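You operate a simulated robot arm through the tools that you are given. There is no shell and no other tool. Be economical: measure what you need, move in short steps, check, and stop when the job is done.

You run a simulated two-armed robot. Do the job below in one go: nothing can be reset, and whatever is moved stays where it is left.

## Task
Wipe up the spill on the table top with the grey napkin and put it back.

Only the result counts: the job must be done as asked and must still hold three seconds after the hand-in. Knocking over, shifting, dropping, spilling or breaking anything else fails it. Flat cloth is picked up by pressing the open fingertips on it (5 to 10 N) and closing them slowly along it; thin cloth reads only 2 to 8 mm in the jaws.

## Robot
Two 7-joint arms with two-finger parallel grippers on one trunk, on a base that drives. Base frame: it is fixed to the floor where the robot stands at the start and does not move with it; the origin is under the middle of the robot, x ahead of it, y to its left, z up. Readings come in mm, degrees, newtons and seconds.
The left shoulder is at the start at [50, 168, 1032], the right one opposite. With the tool pointing down near the work surface each hand reaches from about 180 to 660 mm from the robot's upright axis, wherever it stands, measured 20 degrees to its own side. Payload 1.57 kg a hand.
Tool frame (each hand has its own): the origin (TCP) lies between the finger pads and is the grasp point; the fingertips stand 30 mm ahead of it; z points along the fingers, y is the line along which they close. Largest opening 80 mm; finger width 17, thickness 12; the body of the gripper, 40 by 82 mm, starts 80 mm behind the TCP.
Orientation is that of the tool frame in the base frame, as [roll, pitch, yaw] about the fixed x, y, z axes, in that order (R = Rz(yaw) Ry(pitch) Rx(roll)). With the fingers straight down and closing along the base's y, the tool's x points along the base's -x, its y along +y and its z along -z.

## Interface
- The arms move only by the tool jog_arm. It takes "left_targets", "right_targets" or both (then of equal length, played together; a hand with none holds still); each is a list of rows, each a list of 3 entries, a list of its own where there are three numbers: the shift along the tool's x, y, z in mm, then the turn, a rotation vector about the tool's x, y, z in degrees, then the closure, from 0 (fully open) to 1 (shut). In form: [[[x, y, z], [wx, wy, wz], grip], ...]. A call has 1 to 20 rows; each row is the pose to reach, as a shift and turn from the pose commanded when the call began, along the tool's axes at that moment. Rows are played at 5 a second. More than 50 mm and 8.6 degrees between two rows, or a gripper value outside its range, and nothing of the call is played. A pose out of reach is approached as far as the arm can. The call stops where the force on the tool passes 40 N (or 10 N more than at its start, if that is more) or the arm is blocked; 0.2 s more then pass. The fingers move at their own pace (about 45 mm/s each) and stop on an object; they squeeze with about 43 N. The grip force told is the motor's: it shows also when the fingers shut on nothing. Time passes only in rows, and 0.2 s behind the last, so rows that repeat a pose let the fingers close. It gives the time, the measured TCP pose, the force on the tool (base axes), the opening and the grip force at its end, in the units of the frame above (readings bear some noise), with the torque about the TCP (base axes, N m) and any sound that the robot's microphone picked up.
- Cameras (640 x 400 px; columns grow to the right, rows downward): "scene" is now at [122.2, -3.4, 1252.4]; the picture's right is [0.12, -0.99, 0.00], its down [-0.57, -0.07, -0.82] and it looks along [0.81, 0.10, -0.58] (base axes); focal length 293 px, centre (320, 200). "left" rides on the left gripper at [72, 7, -122] in its tool frame; the picture's right is [-0.09, 1.00, 0.00], its down [-0.84, -0.08, -0.54] and it looks along [-0.54, -0.05, 0.84] (tool axes); focal length 238 px, centre (320, 200). "right" rides on the right gripper at [72, -7, -122] in its tool frame; the picture's right is [0.09, 1.00, 0.00], its down [-0.84, 0.08, -0.54] and it looks along [-0.54, 0.05, 0.84] (tool axes); focal length 238 px, centre (320, 200). There is no depth. A picture from a camera that has moved, and an enlarged one, comes with that camera's place and axes in the base frame and with its lens. The place of the scene camera against the robot may be out by one fixed shift of up to 25 mm in any direction.
- camera(camera): a new picture of that camera. No time passes.
- move_column(by): slides the trunk up (or, below 0, down) by that many mm; the arms and the scene camera ride with it, the base frame stays. It gives what a move gives, with no picture.
- base_move(legs): drives the robot by 1 to 6 legs, each [ahead, left, turn to the left] in mm, mm and degrees, along the robot's own axes; the way and the turn of a leg run together, so that a leg with both is an arc; at most 1500 mm and 180 degrees a leg. The arms and the cameras ride along, it lands a little off, and it stops where it bumps. It gives what a move gives.
- head_to(pan, tilt): turns the head with the scene camera to pan (to the left, within 80 degrees either way) and tilt (down, from -29 to 69), counted from straight ahead of the robot. It gives what a move gives.
- zoom(camera, box): a new picture of the part [left, top, right, bottom] of that camera's present view, enlarged. No time passes.
- sign_off(): hands the job in; it is judged then, once.

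Work in short steps. Places have to be worked out from the pictures, the camera data and where the tool is seen: move nearer, look again, correct. Check each grasp and each placing, and mend what went wrong. You have 120 turns and 92 pictures in all, those below and enlarged ones among them. Open the grippers and draw the arms clear of the work before you hand the job in, unless the task says otherwise; then end with one line.

The tools are called after "Request:" as a command line: name --argument value ..., lists and objects as JSON in quotes. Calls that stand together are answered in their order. jog_arm: Moves the arms, as the interface text tells. Its arguments: {"type":"object","properties":{"left_targets":{"type":"array","items":{"type":"array"}},"right_targets":{"type":"array","items":{"type":"array"}}},"required":[]} The other tools are called the same way: move_column (by) slides the trunk up or down; base_move (legs) drives the base; head_to (pan, tilt) turns the head that bears the scene camera; camera (camera) takes a picture; zoom (camera, box) takes an enlarged picture of a part of a camera's view; sign_off () hands the job in.

At the start:

```text
time: 0.0
left_eef_pos: [411.4, 236.2, 930.8]
left_ee_rot: [180.0, 0.0, -180.0]
left_ft_force: [0.0, 0.8, 0.2]
left_torque: [-0.02, -0.01, 0.04]
left_gripper_width: 79.9
left_gripper_force: 0.0
right_eef_pos: [389.6, -129.9, 943.7]
right_ee_rot: [180.0, 0.0, -180.0]
right_ft_force: [-0.7, -0.8, -0.8]
right_torque: [0.01, 0.0, -0.01]
right_gripper_width: 80.1
right_gripper_force: 0.1
trunk travel left (down, up): [-200.0, 243.0]
robot x, y, heading: [-0.4, -0.5, -0.1]
head pan, tilt: [7.2, 35.3]
```

scene: 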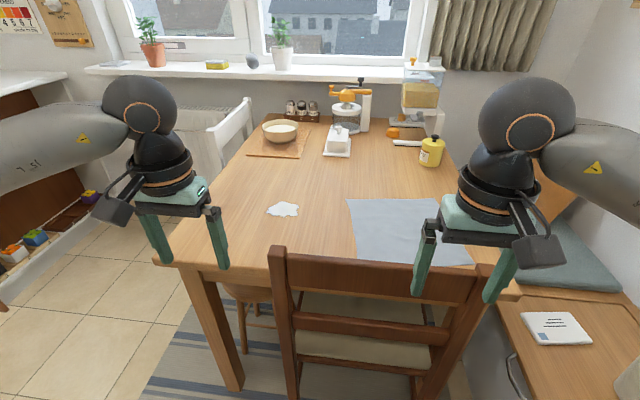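
right: 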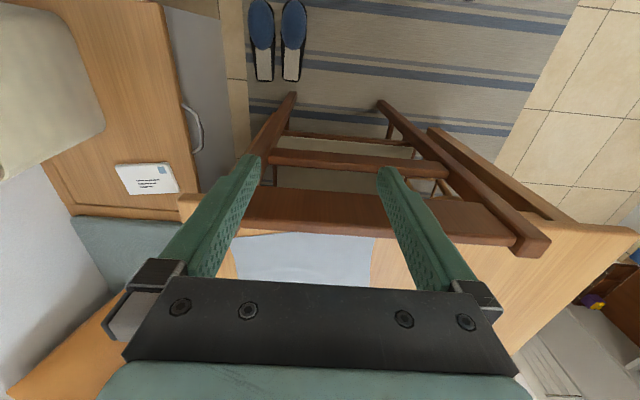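
left: 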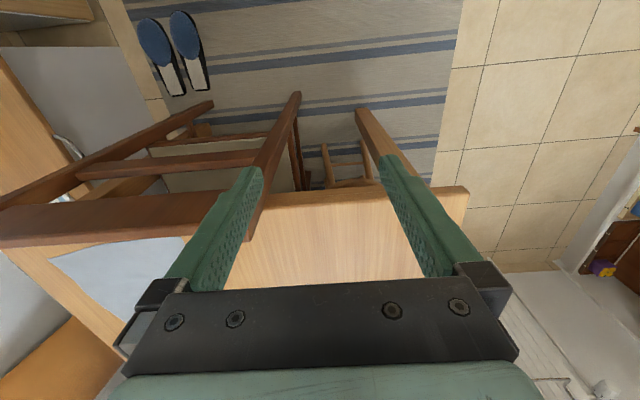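

The napkin seems to lie at about x 600–860, y −290–0, and the spill near (770, 180), both beyond the chair. I'll look closer and check the left side for a drive path.

Request:
zoom --camera "scene" --box '[160, 150, 500, 362]'

Request:
head_to --pan 50 --tilt 45

Request:
camera --camera "scene"

```text
1.88 times, centred on (330, 256) of scene
camera zoom: at [122.2, -3.4, 1252.4], right [0.12, -0.99, 0.0], down [-0.57, -0.07, -0.82], along [0.81, 0.1, -0.58], focal length 552 px, centre (301, 95)
```

zoom: 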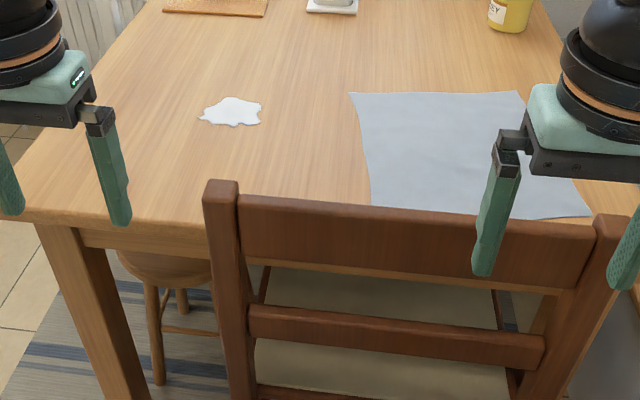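

```text
time: 1.1
left_eef_pos: [410.5, 236.6, 931.6]
left_ee_rot: [180.0, -0.1, -180.0]
left_ft_force: [-1.0, 0.0, -0.1]
left_torque: [-0.01, -0.02, 0.02]
left_gripper_width: 80.2
left_gripper_force: 0.1
right_eef_pos: [389.7, -130.5, 942.4]
right_ee_rot: [180.0, -0.1, 180.0]
right_ft_force: [-0.3, 0.3, 1.0]
right_torque: [-0.01, 0.01, 0.02]
right_gripper_width: 80.1
right_gripper_force: 0.1
trunk travel left (down, up): [-200.0, 243.0]
robot x, y, heading: [0.6, 2.1, 0.0]
head pan, tilt: [50.0, 45.0]
```

```text
87 pictures are left
camera scene: at [87.3, 48.0, 1238.0], right [0.77, -0.64, 0.0], down [-0.45, -0.54, -0.71], along [0.46, 0.54, -0.71], focal length 293 px, centre (320, 200)
```

scene: 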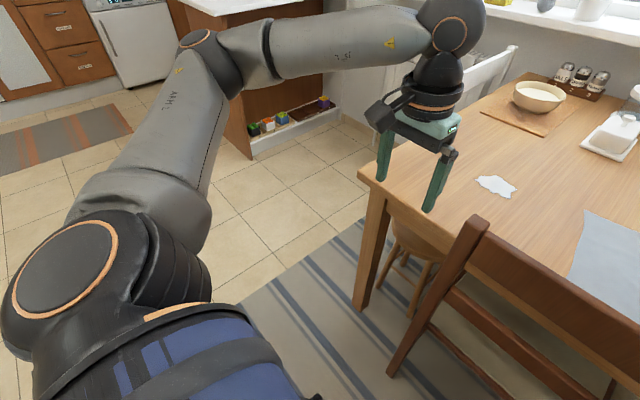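

The left is clear, but standing straight ahead nearer the chair may suffice. I'll look down to see how much room the base has before the chair.

Request:
head_to --pan 0 --tilt 69

Request:
camera --camera "scene"

```text
time: 2.3
left_eef_pos: [410.1, 237.7, 931.7]
left_ee_rot: [180.0, 0.0, 180.0]
left_ft_force: [0.2, 0.2, -0.5]
left_torque: [0.01, 0.01, -0.02]
left_gripper_width: 80.0
left_gripper_force: 0.1
right_eef_pos: [389.6, -131.0, 943.9]
right_ee_rot: [-179.9, 0.0, 180.0]
right_ft_force: [-0.3, 0.4, 0.3]
right_torque: [-0.02, 0.04, 0.03]
right_gripper_width: 79.8
right_gripper_force: 0.1
trunk travel left (down, up): [-200.0, 243.0]
robot x, y, heading: [-1.1, 2.5, 0.0]
head pan, tilt: [0.0, 68.8]
```

```text
86 pictures are left
camera scene: at [90.9, -14.3, 1209.1], right [0.0, -1.0, 0.0], down [-0.93, 0.0, -0.36], along [0.36, 0.0, -0.93], focal length 293 px, centre (320, 200)
```

scene: 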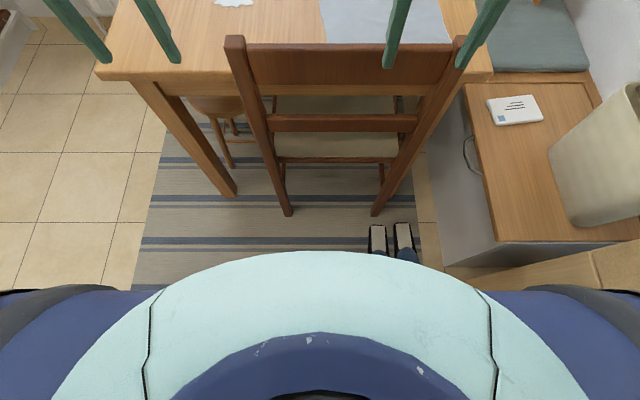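

Slippers lie on the floor right of the chair (x≈200–445, y≈−250…−400), so a straight drive is risky. I'll tilt the left hand back so that its camera shows the base outline.

Request:
jog_arm --left_targets '[[[0, 0, 0], [0, 8, 0], 0], [[0, 0, 0], [0, 16, 0], 0], [[0, 0, 0], [0, 24, 0], 0], [[0, 0, 0], [0, 30, 0], 0], [[0, 0, 0], [0, 30, 0], 0]]'

Request:
camera --camera "left"

```text
time: 3.5
left_eef_pos: [411.3, 236.5, 931.2]
left_ee_rot: [-179.9, -29.9, 180.0]
left_ft_force: [-0.4, -0.1, 0.7]
left_torque: [-0.01, -0.02, 0.02]
left_gripper_width: 80.1
left_gripper_force: 0.0
right_eef_pos: [390.4, -130.2, 943.2]
right_ee_rot: [180.0, 0.0, 180.0]
right_ft_force: [0.1, 0.1, -0.2]
right_torque: [-0.04, -0.02, -0.02]
right_gripper_width: 80.1
right_gripper_force: 0.0
trunk travel left (down, up): [-200.0, 243.0]
robot x, y, heading: [3.2, 2.0, -0.1]
head pan, tilt: [0.0, 68.8]
```

```text
85 pictures are left
camera left: at [409.3, 243.6, 1073.2], right [0.08, 1.0, -0.05], down [1.0, -0.08, 0.05], along [0.05, -0.05, -1.0], focal length 238 px, centre (320, 200)
```

left: 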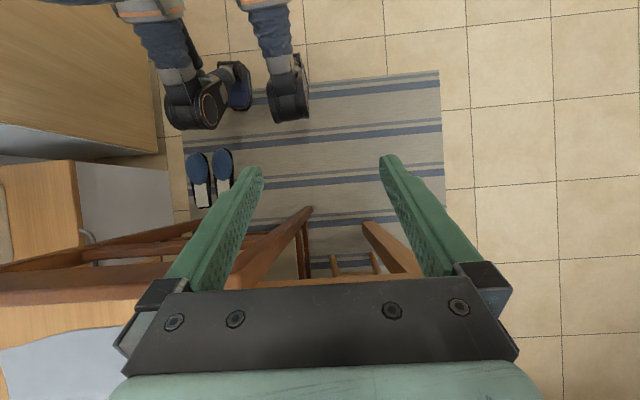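

The robot seems to stand on legs; I'll zoom in to make out the feet's extent.

Request:
zoom --camera "left" --box '[100, 0, 420, 200]'

```text
2.00 times, centred on (260, 100) of left
camera zoom: at [409.3, 243.6, 1073.2], right [0.08, 1.0, -0.05], down [1.0, -0.08, 0.05], along [0.05, -0.05, -1.0], focal length 477 px, centre (440, 400)
```

zoom: 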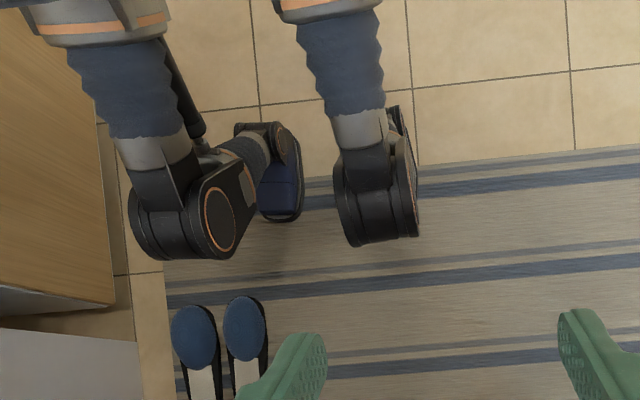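

The feet are narrow (y≈±140) with knees reaching x≈210, so there is room for about 180 mm ahead of the robot. I'll level the left hand, raise the trunk so both hands clear the chair back, and then drive a bit left and ahead.

Request:
jog_arm --left_targets '[[[0, 0, 0], [0, -8, 0], 0], [[0, 0, 0], [0, -16, 0], 0], [[0, 0, 0], [0, -24, 0], 0], [[0, 0, 0], [0, -30, 0], 0], [[0, 0, 0], [0, -30, 0], 0]]'

Request:
move_column --by 120

Request:
base_move --legs '[[0, 60, 0], [120, 0, 0]]'

Request:
camera --camera "scene"

```text
time: 4.7
left_eef_pos: [410.9, 238.2, 931.7]
left_ee_rot: [180.0, 0.1, -179.9]
left_ft_force: [0.0, 0.1, 0.4]
left_torque: [-0.02, -0.01, -0.02]
left_gripper_width: 79.9
left_gripper_force: 0.1
right_eef_pos: [388.9, -130.9, 943.8]
right_ee_rot: [-179.9, 0.0, -179.9]
right_ft_force: [-0.5, 0.1, 0.3]
right_torque: [0.01, -0.02, 0.02]
right_gripper_width: 79.8
right_gripper_force: 0.1
trunk travel left (down, up): [-200.0, 243.0]
robot x, y, heading: [2.2, -1.4, 0.0]
head pan, tilt: [0.0, 68.8]
```

```text
time: 6.2
left_eef_pos: [411.0, 236.4, 1050.4]
left_ee_rot: [-179.9, 0.0, 180.0]
left_ft_force: [1.7, 0.2, -0.1]
left_torque: [-0.01, 0.01, 0.0]
left_gripper_width: 79.8
left_gripper_force: 0.1
right_eef_pos: [390.6, -129.5, 1063.3]
right_ee_rot: [-180.0, -0.1, -179.9]
right_ft_force: [-0.8, -0.2, 0.2]
right_torque: [-0.02, 0.02, -0.03]
right_gripper_width: 80.0
right_gripper_force: 0.1
trunk travel left (down, up): [-320.0, 123.0]
robot x, y, heading: [2.5, 3.4, 0.1]
head pan, tilt: [0.0, 68.8]
```

```text
time: 8.2
left_eef_pos: [531.0, 297.6, 1051.1]
left_ee_rot: [180.0, 0.1, -180.0]
left_ft_force: [0.1, -1.0, -0.6]
left_torque: [-0.01, 0.03, -0.01]
left_gripper_width: 80.1
left_gripper_force: 0.2
right_eef_pos: [509.6, -69.8, 1063.2]
right_ee_rot: [-180.0, 0.1, 179.9]
right_ft_force: [-0.3, -0.5, 0.2]
right_torque: [-0.04, 0.03, 0.01]
right_gripper_width: 79.9
right_gripper_force: 0.1
trunk travel left (down, up): [-320.0, 123.0]
robot x, y, heading: [118.0, 59.2, 0.2]
head pan, tilt: [0.0, 68.8]
```

```text
83 pictures are left
camera scene: at [210.9, 45.7, 1329.0], right [0.0, -1.0, 0.0], down [-0.93, 0.0, -0.36], along [0.36, 0.0, -0.93], focal length 293 px, centre (320, 200)
```

scene: 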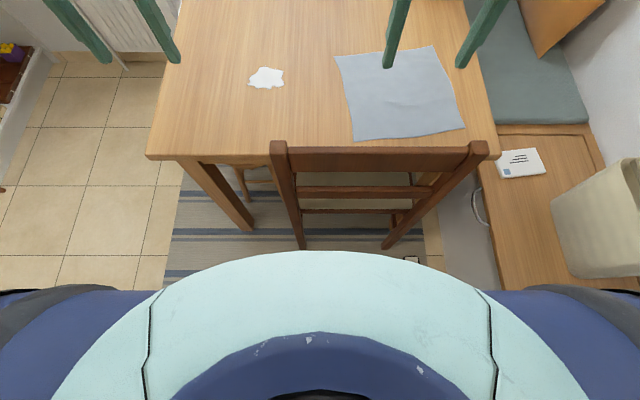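

Clear view, nothing touched. I'll drive 60 mm more and look at the table again with the head and the right camera.

Request:
base_move --legs '[[60, 0, 0]]'

Request:
head_to --pan 0 --tilt 55

Request:
camera --camera "scene"

Request:
camera --camera "right"

Request:
camera --camera "left"

```text
time: 9.1
left_eef_pos: [562.3, 297.6, 1050.9]
left_ee_rot: [-179.8, 0.0, 180.0]
left_ft_force: [-0.1, 0.6, 0.4]
left_torque: [0.04, -0.03, -0.02]
left_gripper_width: 80.1
left_gripper_force: 0.1
right_eef_pos: [540.2, -70.0, 1063.8]
right_ee_rot: [180.0, -0.1, -180.0]
right_ft_force: [-0.4, -0.1, 0.5]
right_torque: [-0.03, -0.03, 0.01]
right_gripper_width: 80.1
right_gripper_force: 0.1
trunk travel left (down, up): [-320.0, 123.0]
robot x, y, heading: [152.4, 56.0, -0.0]
head pan, tilt: [0.0, 68.8]
stopped in leg 1: the robot was blocked; the commanded pose is now the measured one
```

```text
time: 9.9
left_eef_pos: [562.5, 296.6, 1052.0]
left_ee_rot: [180.0, 0.1, -180.0]
left_ft_force: [0.0, -0.4, 0.1]
left_torque: [0.02, 0.01, 0.01]
left_gripper_width: 79.9
left_gripper_force: 0.1
right_eef_pos: [539.8, -70.6, 1064.3]
right_ee_rot: [-180.0, 0.0, -179.8]
right_ft_force: [0.7, 0.4, -0.2]
right_torque: [-0.01, -0.04, 0.0]
right_gripper_width: 80.1
right_gripper_force: 0.2
trunk travel left (down, up): [-320.0, 123.0]
robot x, y, heading: [148.5, 60.8, -0.0]
head pan, tilt: [0.0, 55.0]
```

```text
82 pictures are left
camera scene: at [258.4, 45.7, 1344.5], right [0.0, -1.0, 0.0], down [-0.82, 0.0, -0.57], along [0.57, 0.0, -0.82], focal length 293 px, centre (320, 200)
```

scene: 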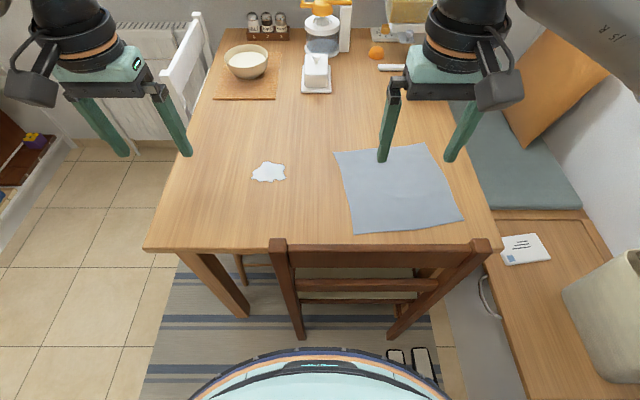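

```text
81 pictures are left
camera right: at [467.7, -77.0, 1186.6], right [-0.09, 1.0, 0.0], down [0.84, 0.08, 0.54], along [0.54, 0.05, -0.84], focal length 238 px, centre (320, 200)
```

right: 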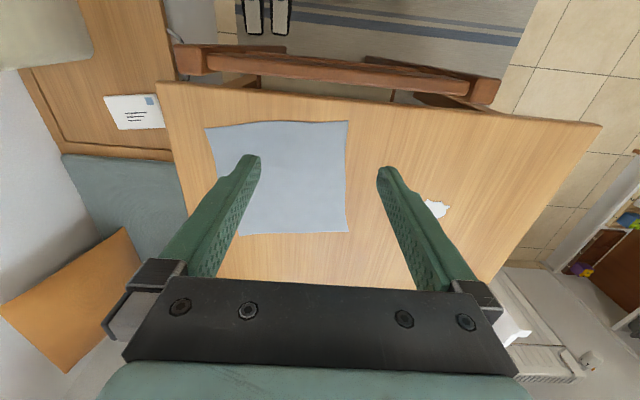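

```text
80 pictures are left
camera left: at [489.7, 303.8, 1173.6], right [0.09, 1.0, 0.0], down [0.84, -0.08, 0.54], along [0.54, -0.05, -0.84], focal length 238 px, centre (320, 200)
```

left: 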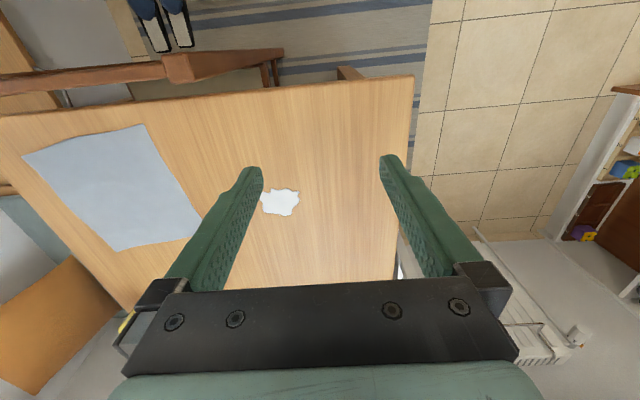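

The robot got blocked at x≈150, but the chair legs appear unmoved. Table top is at z≈750–755; spill centre ≈(762,192); napkin corners ≈ NL(576,−20), NR(609,−274), FR(862,−238), FL(829,26). Plan: pinch it at the left and right edge middles with both hands, slide it flat over the spill and back. First I lower the trunk a bit.

Request:
move_column --by -100

Request:
jog_arm --left_targets '[[[-18, -40, 0], [0, 0, -1], 0.2], [[-36, -80, 0], [0, 0, -2], 0.4], [[-54, -120, 0], [0, 0, -3], 0.6], [[-72, -160, 0], [0, 0, -4], 0.6], [[-90, -200, 0], [0, 0, -5], 0.6], [[-108, -240, 0], [0, 0, -6], 0.6], [[-126, -280, 0], [0, 0, -7], 0.6], [[-143, -319, 0], [0, 0, -7], 0.6], [[-143, -319, 40], [0, 0, -7], 0.6], [[-143, -319, 40], [0, 0, -7], 0.6]]' --right_targets '[[[-24, -19, 0], [0, 0, -1], 0.2], [[-48, -38, 0], [0, 0, -2], 0.4], [[-72, -57, 0], [0, 0, -3], 0.6], [[-96, -76, 0], [0, 0, -4], 0.6], [[-120, -95, 0], [0, 0, -5], 0.6], [[-144, -114, 0], [0, 0, -6], 0.6], [[-168, -133, 0], [0, 0, -7], 0.6], [[-192, -151, 0], [0, 0, -7], 0.6], [[-192, -151, 50], [0, 0, -7], 0.6], [[-192, -151, 50], [0, 0, -7], 0.6]]'

Request:
camera --camera "scene"

Request:
camera --camera "right"

Request:
camera --camera "left"

```text
time: 11.2
left_eef_pos: [561.0, 297.2, 951.3]
left_ee_rot: [180.0, 0.1, -179.9]
left_ft_force: [0.0, -0.3, 0.3]
left_torque: [-0.01, 0.01, 0.02]
left_gripper_width: 80.1
left_gripper_force: 0.0
right_eef_pos: [541.2, -69.7, 963.9]
right_ee_rot: [-179.9, 0.0, -179.8]
right_ft_force: [0.7, -0.8, -0.1]
right_torque: [0.01, 0.0, -0.01]
right_gripper_width: 80.3
right_gripper_force: 0.0
trunk travel left (down, up): [-220.0, 223.0]
robot x, y, heading: [150.5, 60.4, -0.1]
head pan, tilt: [0.0, 55.0]
```

```text
time: 13.4
left_eef_pos: [693.2, -3.7, 916.2]
left_ee_rot: [-179.9, 0.2, -172.9]
left_ft_force: [0.9, 0.1, 1.3]
left_torque: [0.02, 0.02, -0.01]
left_gripper_width: 32.1
left_gripper_force: 0.1
left hand out of reach, approached as far as the arm can: row 8, 9, 10
right_eef_pos: [732.9, -221.4, 914.8]
right_ee_rot: [-180.0, 0.1, -172.9]
right_ft_force: [0.6, -0.2, -0.2]
right_torque: [0.0, 0.02, -0.01]
right_gripper_width: 32.0
right_gripper_force: 0.0
trunk travel left (down, up): [-220.0, 223.0]
robot x, y, heading: [149.0, 57.1, -0.3]
head pan, tilt: [0.0, 55.0]
```

```text
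79 pictures are left
camera scene: at [258.4, 45.7, 1244.6], right [0.0, -1.0, 0.0], down [-0.82, 0.0, -0.57], along [0.57, 0.0, -0.82], focal length 293 px, centre (320, 200)
```

scene: 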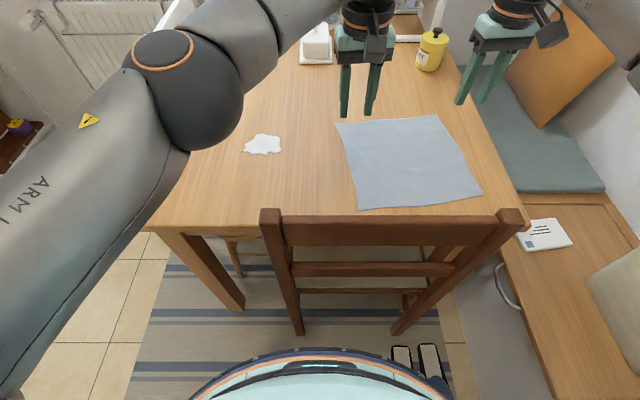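

```text
78 pictures are left
camera right: at [661.4, -237.6, 1036.7], right [-0.21, 0.98, 0.0], down [0.82, 0.18, 0.54], along [0.53, 0.12, -0.84], focal length 238 px, centre (320, 200)
```

right: 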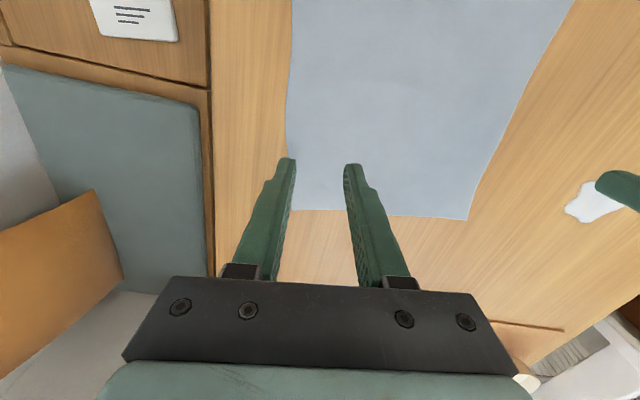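

```text
77 pictures are left
camera left: at [620.5, -5.4, 1039.1], right [-0.03, 1.0, 0.0], down [0.84, 0.03, 0.54], along [0.54, 0.02, -0.84], focal length 238 px, centre (320, 200)
```

left: 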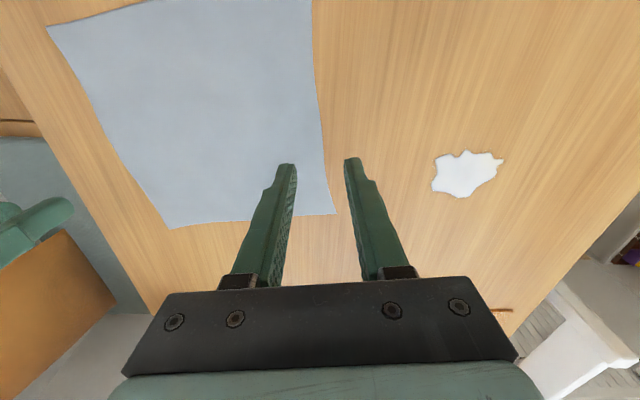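

The left hand ran out of reach across the robot's middle (it stopped at (693,−4)). Turning the robot about 10° to the right centres both grasp points, so I'll do that and check.

Request:
base_move --legs '[[0, 0, -10]]'

Request:
camera --camera "scene"

Request:
camera --camera "left"

Request:
camera --camera "right"

```text
time: 14.5
left_eef_pos: [673.1, -97.1, 917.5]
left_ee_rot: [-179.9, 0.1, 177.0]
left_ft_force: [-0.2, -0.3, -0.4]
left_torque: [0.0, -0.01, 0.02]
left_gripper_width: 32.1
left_gripper_force: 0.1
right_eef_pos: [674.6, -318.8, 913.3]
right_ee_rot: [180.0, 0.0, 176.9]
right_ft_force: [0.3, -0.4, -0.6]
right_torque: [0.02, -0.02, -0.01]
right_gripper_width: 31.9
right_gripper_force: 0.0
trunk travel left (down, up): [-220.0, 223.0]
robot x, y, heading: [152.6, 57.0, -10.0]
head pan, tilt: [0.0, 55.0]
```

```text
76 pictures are left
camera scene: at [256.6, 26.0, 1244.5], right [-0.17, -0.98, 0.0], down [-0.81, 0.14, -0.57], along [0.56, -0.1, -0.82], focal length 293 px, centre (320, 200)
```

scene: 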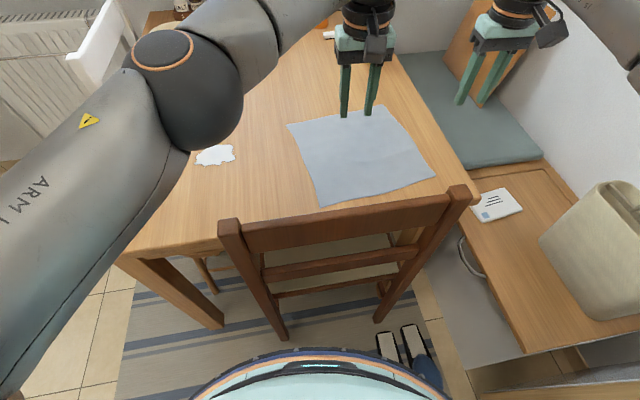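

```text
75 pictures are left
camera left: at [601.6, -86.6, 1039.2], right [0.14, 0.99, 0.0], down [0.83, -0.12, 0.54], along [0.54, -0.08, -0.84], focal length 238 px, centre (320, 200)
```

left: 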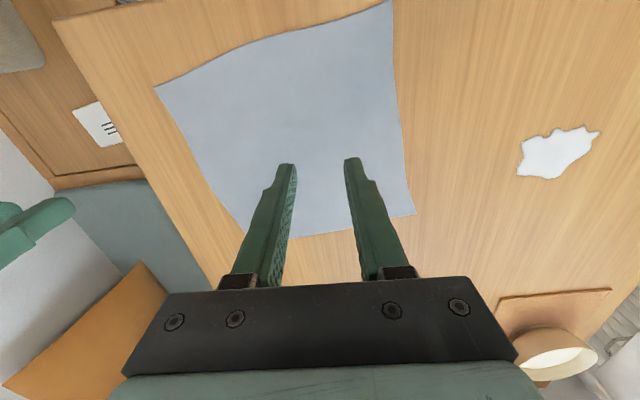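

```text
74 pictures are left
camera right: at [601.4, -322.2, 1036.8], right [-0.04, 1.0, 0.0], down [0.84, 0.03, 0.54], along [0.54, 0.02, -0.84], focal length 238 px, centre (320, 200)
```

right: 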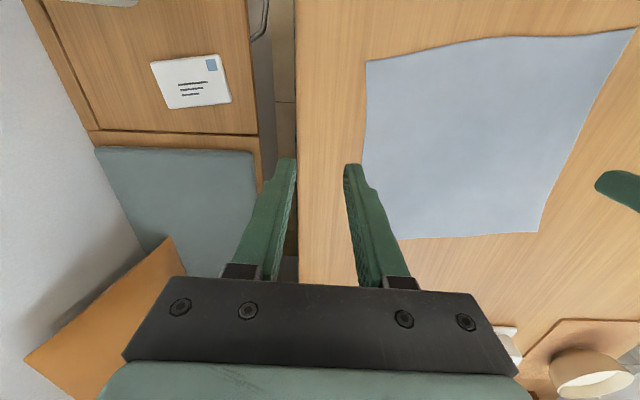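

Napkin measured again: left edge middle ≈(703,3), right edge middle ≈(736,−250), spill ≈(758,194). I move both open hands to about 35 mm inside those edges, 30 mm above the table.

Request:
jog_arm --left_targets '[[[-10, 20, 20], [0, 0, -3], 0.6], [[-20, 42, 40], [0, 0, -6], 0.6], [[-30, 65, 60], [0, 0, -10], 0.6], [[-30, 65, 100], [0, 0, -10], 0.6], [[-30, 65, 100], [0, 0, -10], 0.6]]' --right_targets '[[[-17, 36, 10], [0, 0, -3], 0.6], [[-34, 71, 30], [0, 0, -6], 0.6], [[-52, 107, 60], [0, 0, -10], 0.6], [[-52, 107, 100], [0, 0, -10], 0.6], [[-52, 107, 100], [0, 0, -10], 0.6]]'

Request:
camera --camera "scene"

Request:
camera --camera "left"

Request:
camera --camera "right"

```text
refused: row 3 steps farther than a row can; nothing moved
```

```text
73 pictures are left
camera scene: at [256.6, 26.0, 1244.5], right [-0.17, -0.98, 0.0], down [-0.81, 0.14, -0.57], along [0.56, -0.1, -0.82], focal length 293 px, centre (320, 200)
```

scene: 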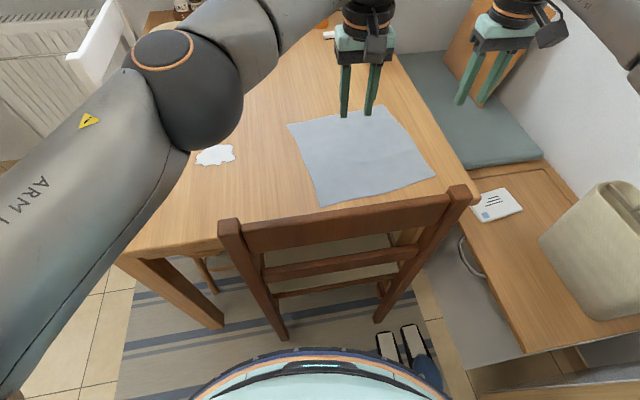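

```text
72 pictures are left
camera left: at [601.6, -86.6, 1039.2], right [0.14, 0.99, 0.0], down [0.83, -0.12, 0.54], along [0.54, -0.08, -0.84], focal length 238 px, centre (320, 200)
```

left: 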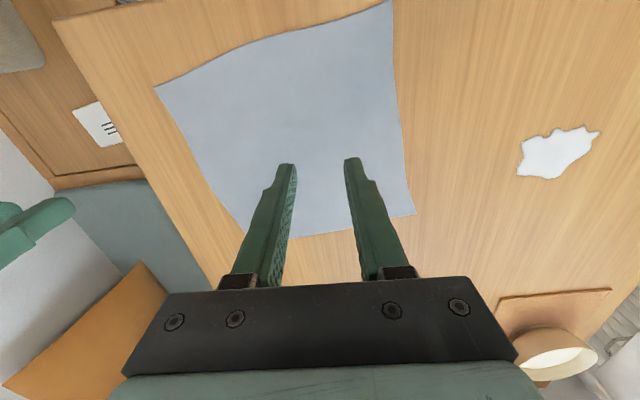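

```text
71 pictures are left
camera right: at [601.4, -322.2, 1036.8], right [-0.04, 1.0, 0.0], down [0.84, 0.03, 0.54], along [0.54, 0.02, -0.84], focal length 238 px, centre (320, 200)
```

right: 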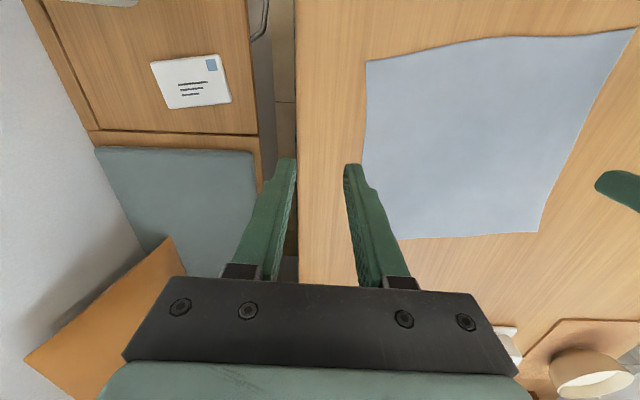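

The right hand's step exceeded the limit, so I repeat it in smaller rows.

Request:
jog_arm --left_targets '[[[-8, 16, 0], [0, 0, -2], 0.6], [[-15, 32, 20], [0, 0, -5], 0.6], [[-22, 48, 40], [0, 0, -8], 0.6], [[-30, 65, 65], [0, 0, -10], 0.6], [[-30, 65, 100], [0, 0, -10], 0.6], [[-30, 65, 100], [0, 0, -10], 0.6]]' --right_targets '[[[-13, 27, 0], [0, 0, -2], 0.6], [[-26, 54, 20], [0, 0, -5], 0.6], [[-39, 81, 40], [0, 0, -8], 0.6], [[-52, 107, 65], [0, 0, -10], 0.6], [[-52, 107, 100], [0, 0, -10], 0.6], [[-52, 107, 100], [0, 0, -10], 0.6]]'

Request:
camera --camera "scene"

Request:
camera --camera "left"

Request:
camera --camera "right"

```text
time: 15.9
left_eef_pos: [708.5, -33.4, 817.2]
left_ee_rot: [-179.8, 0.1, -173.0]
left_ft_force: [-0.8, 0.4, 0.2]
left_torque: [-0.01, 0.01, 0.0]
left_gripper_width: 31.8
left_gripper_force: 0.1
right_eef_pos: [719.4, -227.1, 845.5]
right_ee_rot: [-180.0, 0.1, -173.3]
right_ft_force: [0.5, -0.4, -0.1]
right_torque: [-0.01, -0.03, 0.0]
right_gripper_width: 32.1
right_gripper_force: 0.1
right hand out of reach, approached as far as the arm can: row 4, 5, 6
trunk travel left (down, up): [-220.0, 223.0]
robot x, y, heading: [153.3, 60.0, -9.9]
head pan, tilt: [0.0, 55.0]
```

```text
70 pictures are left
camera scene: at [256.8, 26.1, 1244.5], right [-0.17, -0.98, 0.0], down [-0.81, 0.14, -0.57], along [0.56, -0.1, -0.82], focal length 293 px, centre (320, 200)
```

scene: 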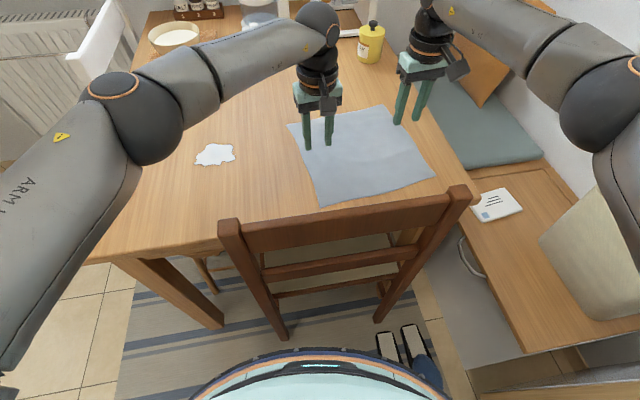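

```text
69 pictures are left
camera left: at [634.7, -36.3, 938.9], right [-0.03, 1.0, 0.0], down [0.84, 0.03, 0.54], along [0.54, 0.02, -0.84], focal length 238 px, centre (320, 200)
```

left: 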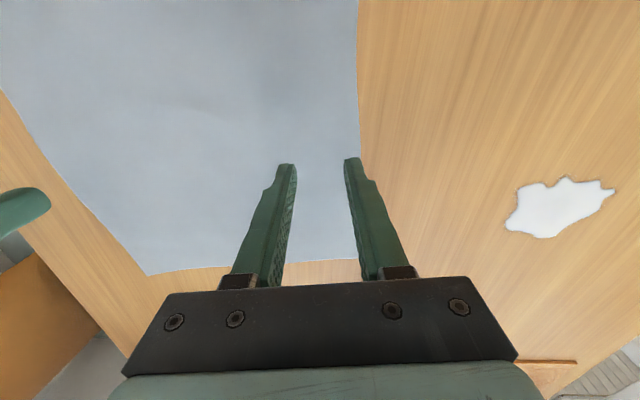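

```text
68 pictures are left
camera right: at [647.6, -241.7, 968.0], right [-0.21, 0.98, 0.0], down [0.82, 0.17, 0.54], along [0.53, 0.11, -0.84], focal length 238 px, centre (320, 200)
```

right: 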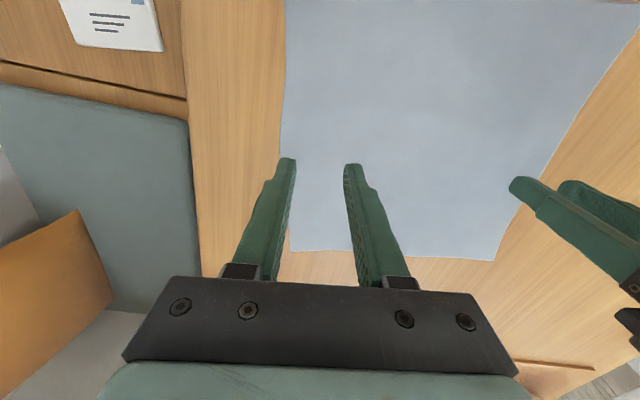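

Left hand hovers correctly (708,−33). The right one is at its reach limit, so I shift its grasp point nearer along the right edge, to about (655,−232).

Request:
jog_arm --right_targets '[[[32, 2, 5], [0, 0, 0], 0.6], [[64, 3, 10], [0, 0, 0], 0.6], [[64, 3, 28], [0, 0, 0], 0.6], [[64, 3, 28], [0, 0, 0], 0.6]]'

Request:
camera --camera "right"

```text
time: 16.9
left_eef_pos: [707.4, -33.3, 817.6]
left_ee_rot: [-179.9, 0.1, -172.9]
left_ft_force: [0.0, 0.6, -0.2]
left_torque: [0.02, 0.01, -0.02]
left_gripper_width: 32.1
left_gripper_force: 0.0
right_eef_pos: [656.3, -230.6, 817.1]
right_ee_rot: [180.0, 0.0, -173.0]
right_ft_force: [-0.4, -0.7, 0.8]
right_torque: [-0.03, 0.01, 0.04]
right_gripper_width: 31.9
right_gripper_force: 0.1
trunk travel left (down, up): [-220.0, 223.0]
robot x, y, heading: [151.8, 61.9, -10.2]
head pan, tilt: [0.0, 55.0]
```

```text
67 pictures are left
camera right: at [584.2, -247.4, 940.2], right [-0.21, 0.98, 0.0], down [0.82, 0.18, 0.54], along [0.53, 0.12, -0.84], focal length 238 px, centre (320, 200)
```

right: 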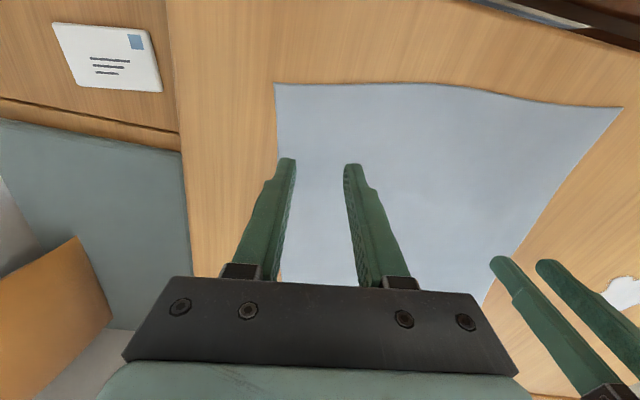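

Both fingertip pairs are over cloth. I descend 26 mm and read the forces.

Request:
jog_arm --left_targets '[[[0, 0, 12], [0, 0, 0], 0.6], [[0, 0, 22], [0, 0, 0], 0.6], [[0, 0, 26], [0, 0, 0], 0.6], [[0, 0, 26], [0, 0, 0], 0.6]]' --right_targets '[[[0, 5, 12], [0, 0, 0], 0.6], [[0, 5, 22], [0, 0, 0], 0.6], [[0, 5, 26], [0, 0, 0], 0.6], [[0, 5, 26], [0, 0, 0], 0.6]]'

Request:
camera --camera "right"

```text
time: 17.9
left_eef_pos: [706.3, -34.2, 790.7]
left_ee_rot: [-180.0, 0.0, -173.1]
left_ft_force: [-0.1, -0.8, -0.3]
left_torque: [-0.02, 0.02, 0.03]
left_gripper_width: 32.0
left_gripper_force: 0.1
right_eef_pos: [655.4, -227.4, 791.2]
right_ee_rot: [-180.0, 0.0, -172.9]
right_ft_force: [-0.1, -0.5, -0.1]
right_torque: [-0.02, 0.02, -0.02]
right_gripper_width: 32.0
right_gripper_force: 0.0
trunk travel left (down, up): [-220.0, 223.0]
robot x, y, heading: [150.0, 60.0, -9.7]
head pan, tilt: [0.0, 55.0]
```

```text
66 pictures are left
camera right: at [583.7, -242.7, 914.3], right [-0.21, 0.98, 0.0], down [0.82, 0.18, 0.54], along [0.53, 0.12, -0.84], focal length 238 px, centre (320, 200)
```

right: 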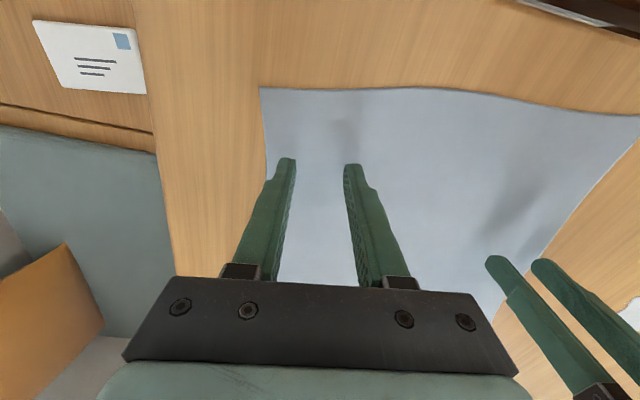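

No contact yet at fingertip height 761. I go down in small steps.

Request:
jog_arm --left_targets '[[[0, 0, 3], [0, 0, 0], 0.6], [[0, 0, 6], [0, 0, 0], 0.6], [[0, 0, 6], [0, 0, 0], 0.6]]' --right_targets '[[[0, 0, 3], [0, 0, 0], 0.6], [[0, 0, 6], [0, 0, 0], 0.6], [[0, 0, 6], [0, 0, 0], 0.6]]'

```text
time: 18.7
left_eef_pos: [706.6, -33.9, 784.4]
left_ee_rot: [-179.8, 0.0, -172.9]
left_ft_force: [0.1, -0.3, -0.6]
left_torque: [-0.01, -0.01, -0.01]
left_gripper_width: 31.9
left_gripper_force: 0.1
right_eef_pos: [654.5, -227.3, 786.9]
right_ee_rot: [180.0, 0.1, -173.0]
right_ft_force: [-0.8, 0.2, 0.4]
right_torque: [0.02, 0.02, -0.01]
right_gripper_width: 31.9
right_gripper_force: 0.0
trunk travel left (down, up): [-220.0, 223.0]
robot x, y, heading: [149.2, 60.8, -10.0]
head pan, tilt: [0.0, 55.0]
```

Still none; another 4 mm.

Request:
jog_arm --left_targets '[[[0, 0, 2], [0, 0, 0], 0.6], [[0, 0, 4], [0, 0, 0], 0.6], [[0, 0, 4], [0, 0, 0], 0.6]]' --right_targets '[[[0, 0, 2], [0, 0, 0], 0.6], [[0, 0, 4], [0, 0, 0], 0.6], [[0, 0, 4], [0, 0, 0], 0.6]]'

```text
time: 19.5
left_eef_pos: [707.4, -34.0, 780.8]
left_ee_rot: [-180.0, 0.1, -173.0]
left_ft_force: [-0.9, -0.4, 3.8]
left_torque: [0.09, 0.0, 0.0]
left_gripper_width: 32.0
left_gripper_force: 0.0
right_eef_pos: [655.7, -226.1, 781.7]
right_ee_rot: [-180.0, 0.1, -173.0]
right_ft_force: [-0.2, 0.7, -0.4]
right_torque: [0.0, 0.01, 0.02]
right_gripper_width: 31.8
right_gripper_force: 0.1
trunk travel left (down, up): [-220.0, 223.0]
robot x, y, heading: [151.7, 60.2, -10.0]
head pan, tilt: [0.0, 55.0]
```

Left touches (3.8 N at tip ≈751). Left 1 mm more, right 2 mm more.

Request:
jog_arm --left_targets '[[[0, 0, 1], [0, 0, 0], 0.6], [[0, 0, 1], [0, 0, 0], 0.6]]' --right_targets '[[[0, 0, 2], [0, 0, 0], 0.6], [[0, 0, 2], [0, 0, 0], 0.6]]'

```text
time: 20.1
left_eef_pos: [708.0, -34.6, 782.3]
left_ee_rot: [-179.9, 0.2, -173.0]
left_ft_force: [1.4, -0.4, 7.8]
left_torque: [0.16, -0.03, -0.05]
left_gripper_width: 32.0
left_gripper_force: 0.1
right_eef_pos: [655.2, -226.2, 781.4]
right_ee_rot: [-179.9, 0.2, -173.1]
right_ft_force: [0.2, -0.4, 4.4]
right_torque: [-0.05, 0.02, -0.01]
right_gripper_width: 32.2
right_gripper_force: 0.0
trunk travel left (down, up): [-220.0, 223.0]
robot x, y, heading: [151.7, 60.3, -10.1]
head pan, tilt: [0.0, 55.0]
```

Left 7.8 N, right 4.4 N. Right 0.7 mm more while both close slowly.

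Request:
jog_arm --left_targets '[[[0, 0, 0], [0, 0, 0], 0.63], [[0, 0, 0], [0, 0, 0], 0.68], [[0, 0, 0], [0, 0, 0], 0.73], [[0, 0, 0], [0, 0, 0], 0.78], [[0, 0, 0], [0, 0, 0], 0.83], [[0, 0, 0], [0, 0, 0], 0.88], [[0, 0, 0], [0, 0, 0], 0.93], [[0, 0, 0], [0, 0, 0], 0.97], [[0, 0, 0], [0, 0, 0], 1], [[0, 0, 0], [0, 0, 0], 1], [[0, 0, 0], [0, 0, 0], 1]]' --right_targets '[[[0, 0, 0.7], [0, 0, 0], 0.6], [[0, 0, 0.7], [0, 0, 0], 0.66], [[0, 0, 0.7], [0, 0, 0], 0.72], [[0, 0, 0.7], [0, 0, 0], 0.78], [[0, 0, 0.7], [0, 0, 0], 0.83], [[0, 0, 0.7], [0, 0, 0], 0.88], [[0, 0, 0.7], [0, 0, 0], 0.93], [[0, 0, 0.7], [0, 0, 0], 0.97], [[0, 0, 0.7], [0, 0, 0], 1], [[0, 0, 0.7], [0, 0, 0], 1], [[0, 0, 0.7], [0, 0, 0], 1]]'

Request:
camera --camera "left"

Request:
camera --camera "right"

```text
time: 22.5
left_eef_pos: [705.9, -33.7, 781.8]
left_ee_rot: [-179.8, 0.2, -173.0]
left_ft_force: [0.2, -2.0, 6.9]
left_torque: [-0.02, 0.0, 0.03]
left_gripper_width: 1.8
left_gripper_force: 23.6
right_eef_pos: [656.3, -225.7, 780.6]
right_ee_rot: [180.0, 0.2, -173.0]
right_ft_force: [0.2, 3.3, 17.5]
right_torque: [0.05, 0.02, 0.02]
right_gripper_width: 1.7
right_gripper_force: 22.9
trunk travel left (down, up): [-220.0, 223.0]
robot x, y, heading: [150.0, 60.5, -9.7]
head pan, tilt: [0.0, 55.0]
```

```text
65 pictures are left
camera left: at [633.1, -35.5, 903.3], right [-0.03, 1.0, 0.0], down [0.84, 0.03, 0.55], along [0.54, 0.01, -0.84], focal length 238 px, centre (320, 200)
```

left: 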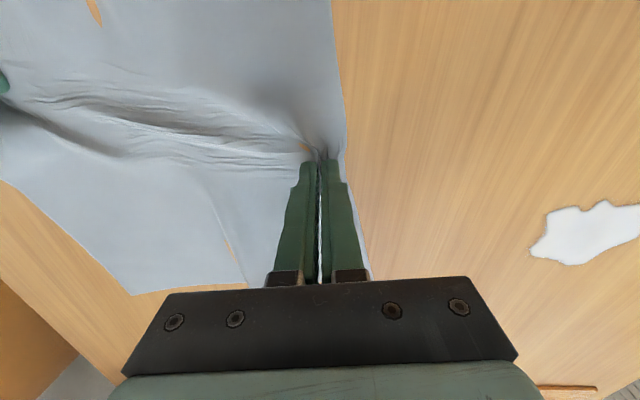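

```text
64 pictures are left
camera right: at [582.7, -241.9, 903.6], right [-0.21, 0.98, 0.0], down [0.82, 0.18, 0.55], along [0.53, 0.12, -0.84], focal length 238 px, centre (320, 200)
```

right: 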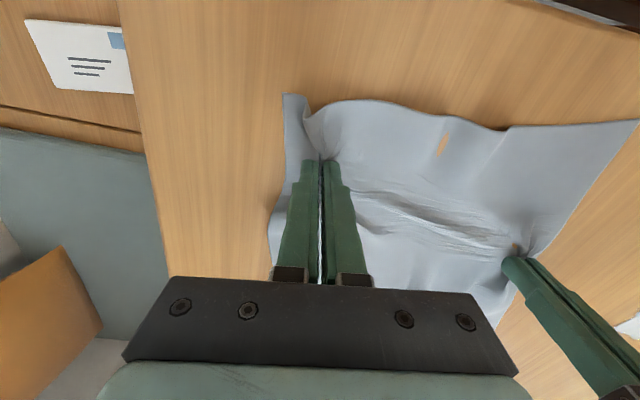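

Both jaws read ~1.8 mm with cloth in them and the cloth is taut between. I relax the tension slightly, ease the press, and start sliding both hands together toward the spill.

Request:
jog_arm --left_targets '[[[0, -8, -1], [0, 0, 0], 1], [[-8, 14, -1], [0, 0, 0], 1], [[-16, 36, -1], [0, 0, 0], 1], [[-24, 58, -1], [0, 0, 0], 1], [[-32, 80, -1], [0, 0, 0], 1], [[-40, 102, -1], [0, 0, 0], 1], [[-40, 102, -1], [0, 0, 0], 1]]' --right_targets '[[[0, 8, -2], [0, 0, 0], 1], [[-8, 30, -2], [0, 0, 0], 1], [[-16, 52, -2], [0, 0, 0], 1], [[-24, 74, -2], [0, 0, 0], 1], [[-32, 96, -2], [0, 0, 0], 1], [[-40, 118, -2], [0, 0, 0], 1], [[-40, 118, -2], [0, 0, 0], 1]]'

Request:
camera --camera "left"

Request:
camera --camera "scene"

```text
time: 24.1
left_eef_pos: [735.2, 72.1, 781.3]
left_ee_rot: [-179.9, 0.1, -173.0]
left_ft_force: [0.9, -0.3, 1.9]
left_torque: [0.03, 0.02, 0.03]
left_gripper_width: 1.8
left_gripper_force: 22.8
right_eef_pos: [679.5, -103.1, 781.3]
right_ee_rot: [180.0, 0.0, -172.8]
right_ft_force: [-1.2, -0.5, 3.1]
right_torque: [-0.01, 0.02, -0.02]
right_gripper_width: 2.0
right_gripper_force: 23.8
trunk travel left (down, up): [-220.0, 223.0]
robot x, y, heading: [152.7, 59.4, -10.0]
head pan, tilt: [0.0, 55.0]
```

```text
63 pictures are left
camera left: at [661.9, 70.8, 903.5], right [-0.03, 1.0, 0.0], down [0.84, 0.03, 0.54], along [0.54, 0.01, -0.84], focal length 238 px, centre (320, 200)
```

left: 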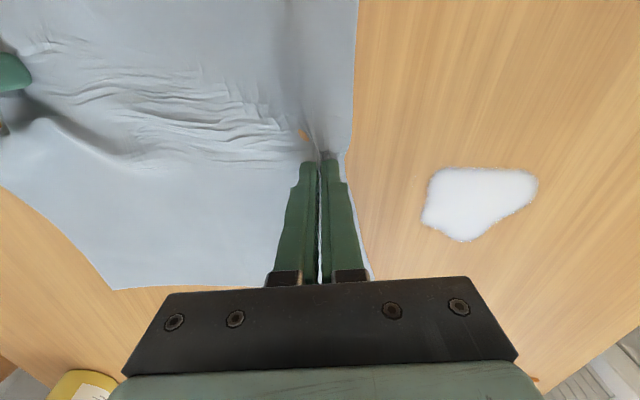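

```text
62 pictures are left
camera scene: at [256.3, 26.4, 1244.5], right [-0.17, -0.98, 0.0], down [-0.81, 0.14, -0.57], along [0.57, -0.1, -0.82], focal length 293 px, centre (320, 200)
```

scene: 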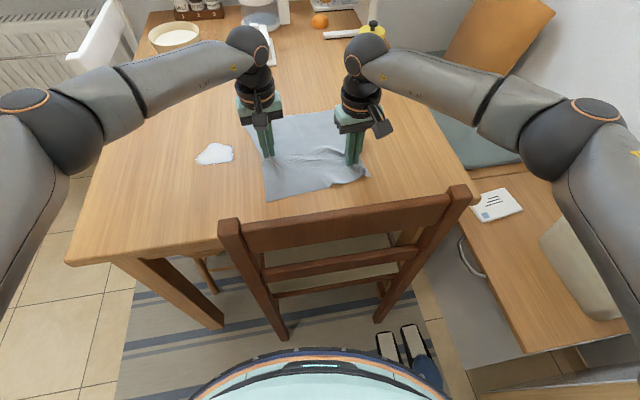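

The napkin slides nicely. Spill spans about x 729–800, y 151–241. I continue 100 mm left.

Request:
jog_arm --left_targets '[[[-8, 24, 0], [0, 0, 0], 1], [[-17, 48, 0], [0, 0, 0], 1], [[-26, 72, 0.5], [0, 0, 0], 1], [[-34, 97, 0.5], [0, 0, 0], 1], [[-34, 97, 0.5], [0, 0, 0], 1]]' --right_targets '[[[-8, 24, 0], [0, 0, 0], 1], [[-17, 48, 0], [0, 0, 0], 1], [[-26, 72, 0], [0, 0, 0], 1], [[-34, 97, 0], [0, 0, 0], 1], [[-34, 97, 0], [0, 0, 0], 1]]'

Request:
camera --camera "left"

```text
time: 25.3
left_eef_pos: [756.4, 174.2, 781.0]
left_ee_rot: [-179.9, 0.2, -173.1]
left_ft_force: [0.9, -0.3, 2.7]
left_torque: [0.0, -0.03, 0.01]
left_gripper_width: 1.8
left_gripper_force: 23.7
right_eef_pos: [702.7, -3.5, 782.4]
right_ee_rot: [180.0, 0.1, -172.9]
right_ft_force: [0.7, 1.3, 4.0]
right_torque: [0.02, 0.0, 0.0]
right_gripper_width: 1.7
right_gripper_force: 24.1
trunk travel left (down, up): [-220.0, 223.0]
robot x, y, heading: [151.0, 58.1, -10.0]
head pan, tilt: [0.0, 55.0]
```

```text
61 pictures are left
camera left: at [683.4, 171.0, 903.4], right [-0.03, 1.0, 0.0], down [0.84, 0.03, 0.54], along [0.54, 0.02, -0.84], focal length 238 px, centre (320, 200)
```

left: 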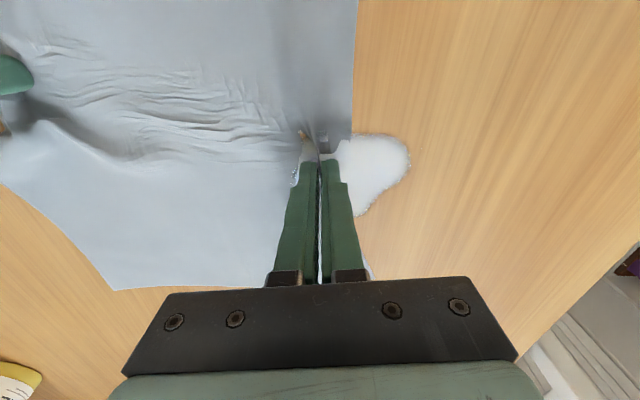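

Half the spill is under the cloth. I go on 60 mm further with slightly more press at the left.

Request:
jog_arm --left_targets '[[[-4, 20, 1], [0, 0, 0], 1], [[-8, 40, 1], [0, 0, 0], 1], [[-10, 60, 1], [0, 0, 0], 1], [[-10, 60, 1], [0, 0, 0], 1]]' --right_targets '[[[-4, 20, 0], [0, 0, 0], 1], [[-8, 40, 0], [0, 0, 0], 1], [[-10, 60, 0], [0, 0, 0], 1], [[-10, 60, 0], [0, 0, 0], 1]]'

Request:
camera --camera "left"

Request:
camera --camera "scene"

```text
time: 26.3
left_eef_pos: [758.6, 231.7, 782.1]
left_ee_rot: [-179.8, 0.2, -173.2]
left_ft_force: [-1.2, -7.5, 12.3]
left_torque: [-0.18, 0.08, 0.03]
left_gripper_width: 1.7
left_gripper_force: 23.3
right_eef_pos: [688.9, 38.9, 783.1]
right_ee_rot: [179.9, 0.2, -173.0]
right_ft_force: [1.0, 4.2, 0.3]
right_torque: [0.12, -0.02, 0.0]
right_gripper_width: 1.7
right_gripper_force: 23.5
right hand out of reach, approached as far as the arm can: row 2, 3, 4
trunk travel left (down, up): [-220.0, 223.0]
robot x, y, heading: [150.0, 58.7, -9.9]
head pan, tilt: [0.0, 55.0]
```

```text
60 pictures are left
camera left: at [686.3, 230.7, 903.2], right [-0.03, 1.0, 0.0], down [0.84, 0.03, 0.55], along [0.55, 0.01, -0.84], focal length 238 px, centre (320, 200)
```

left: 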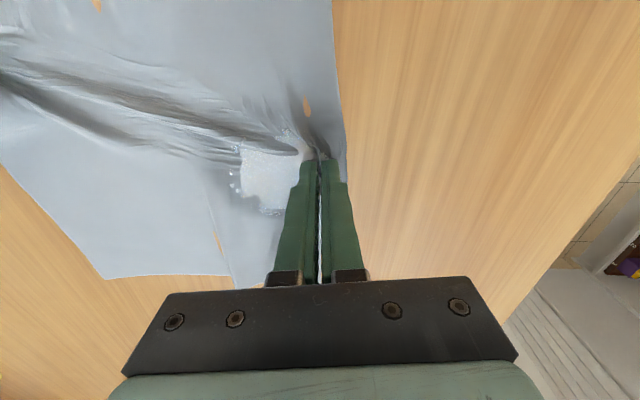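

```text
59 pictures are left
camera scene: at [255.6, 25.6, 1244.8], right [-0.17, -0.98, 0.0], down [-0.81, 0.14, -0.57], along [0.57, -0.1, -0.82], focal length 293 px, centre (320, 200)
```

scene: 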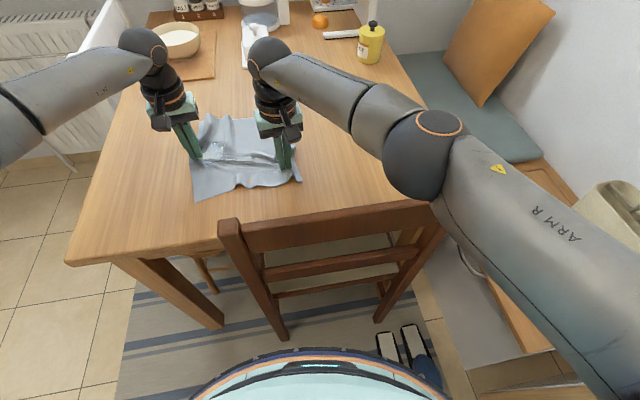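

The spill shows partly through the cloth behind the fingers, so it needs rubbing. I pass back and forth over it with both hands together, at varied x.

Request:
jog_arm --left_targets '[[[-8, -15, 0], [0, 0, 0], 1], [[-14, -35, 0], [0, 0, 0], 1], [[-18, -60, 0], [0, 0, 0], 1], [[-18, -85, 0], [0, 0, 0], 1], [[-10, -85, 0], [0, 0, 0], 1], [[-4, -60, 0], [0, 0, 0], 1], [[-4, -35, 0], [0, 0, 0], 1], [[-4, -10, 0], [0, 0, 0], 1], [[6, -35, 0], [0, 0, 0], 1], [[12, -60, 0], [0, 0, 0], 1], [[12, -85, 0], [0, 0, 0], 1], [[12, -85, 0], [0, 0, 0], 1]]' --right_targets '[[[-4, -5, 0], [0, 0, 0], 1], [[-8, -20, 0], [0, 0, 0], 1], [[-12, -45, 0], [0, 0, 0], 1], [[-12, -70, 0], [0, 0, 0], 1], [[-8, -70, 0], [0, 0, 0], 1], [[-4, -45, 0], [0, 0, 0], 1], [[-2, -20, 0], [0, 0, 0], 1], [[-2, 0, 0], [0, 0, 0], 1], [[6, -20, 0], [0, 0, 0], 1], [[12, -45, 0], [0, 0, 0], 1], [[12, -70, 0], [0, 0, 0], 1], [[12, -70, 0], [0, 0, 0], 1]]'

Request:
camera --camera "left"

```text
time: 28.9
left_eef_pos: [755.7, 148.8, 781.1]
left_ee_rot: [-179.9, 0.2, -172.9]
left_ft_force: [-2.4, 7.8, 21.9]
left_torque: [0.3, 0.16, 0.0]
left_gripper_width: 1.6
left_gripper_force: 23.8
right_eef_pos: [686.3, -31.8, 784.4]
right_ee_rot: [179.9, 0.2, -173.0]
right_ft_force: [0.5, -0.2, 0.5]
right_torque: [0.03, -0.02, 0.0]
right_gripper_width: 1.9
right_gripper_force: 23.8
trunk travel left (down, up): [-220.0, 223.0]
robot x, y, heading: [152.3, 60.3, -10.1]
head pan, tilt: [0.0, 55.0]
```

```text
58 pictures are left
camera left: at [683.0, 146.0, 903.2], right [-0.03, 1.0, 0.0], down [0.84, 0.03, 0.55], along [0.55, 0.02, -0.84], focal length 238 px, centre (320, 200)
```

left: 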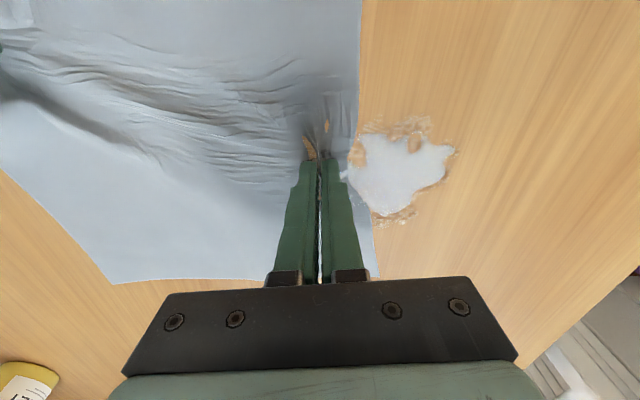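

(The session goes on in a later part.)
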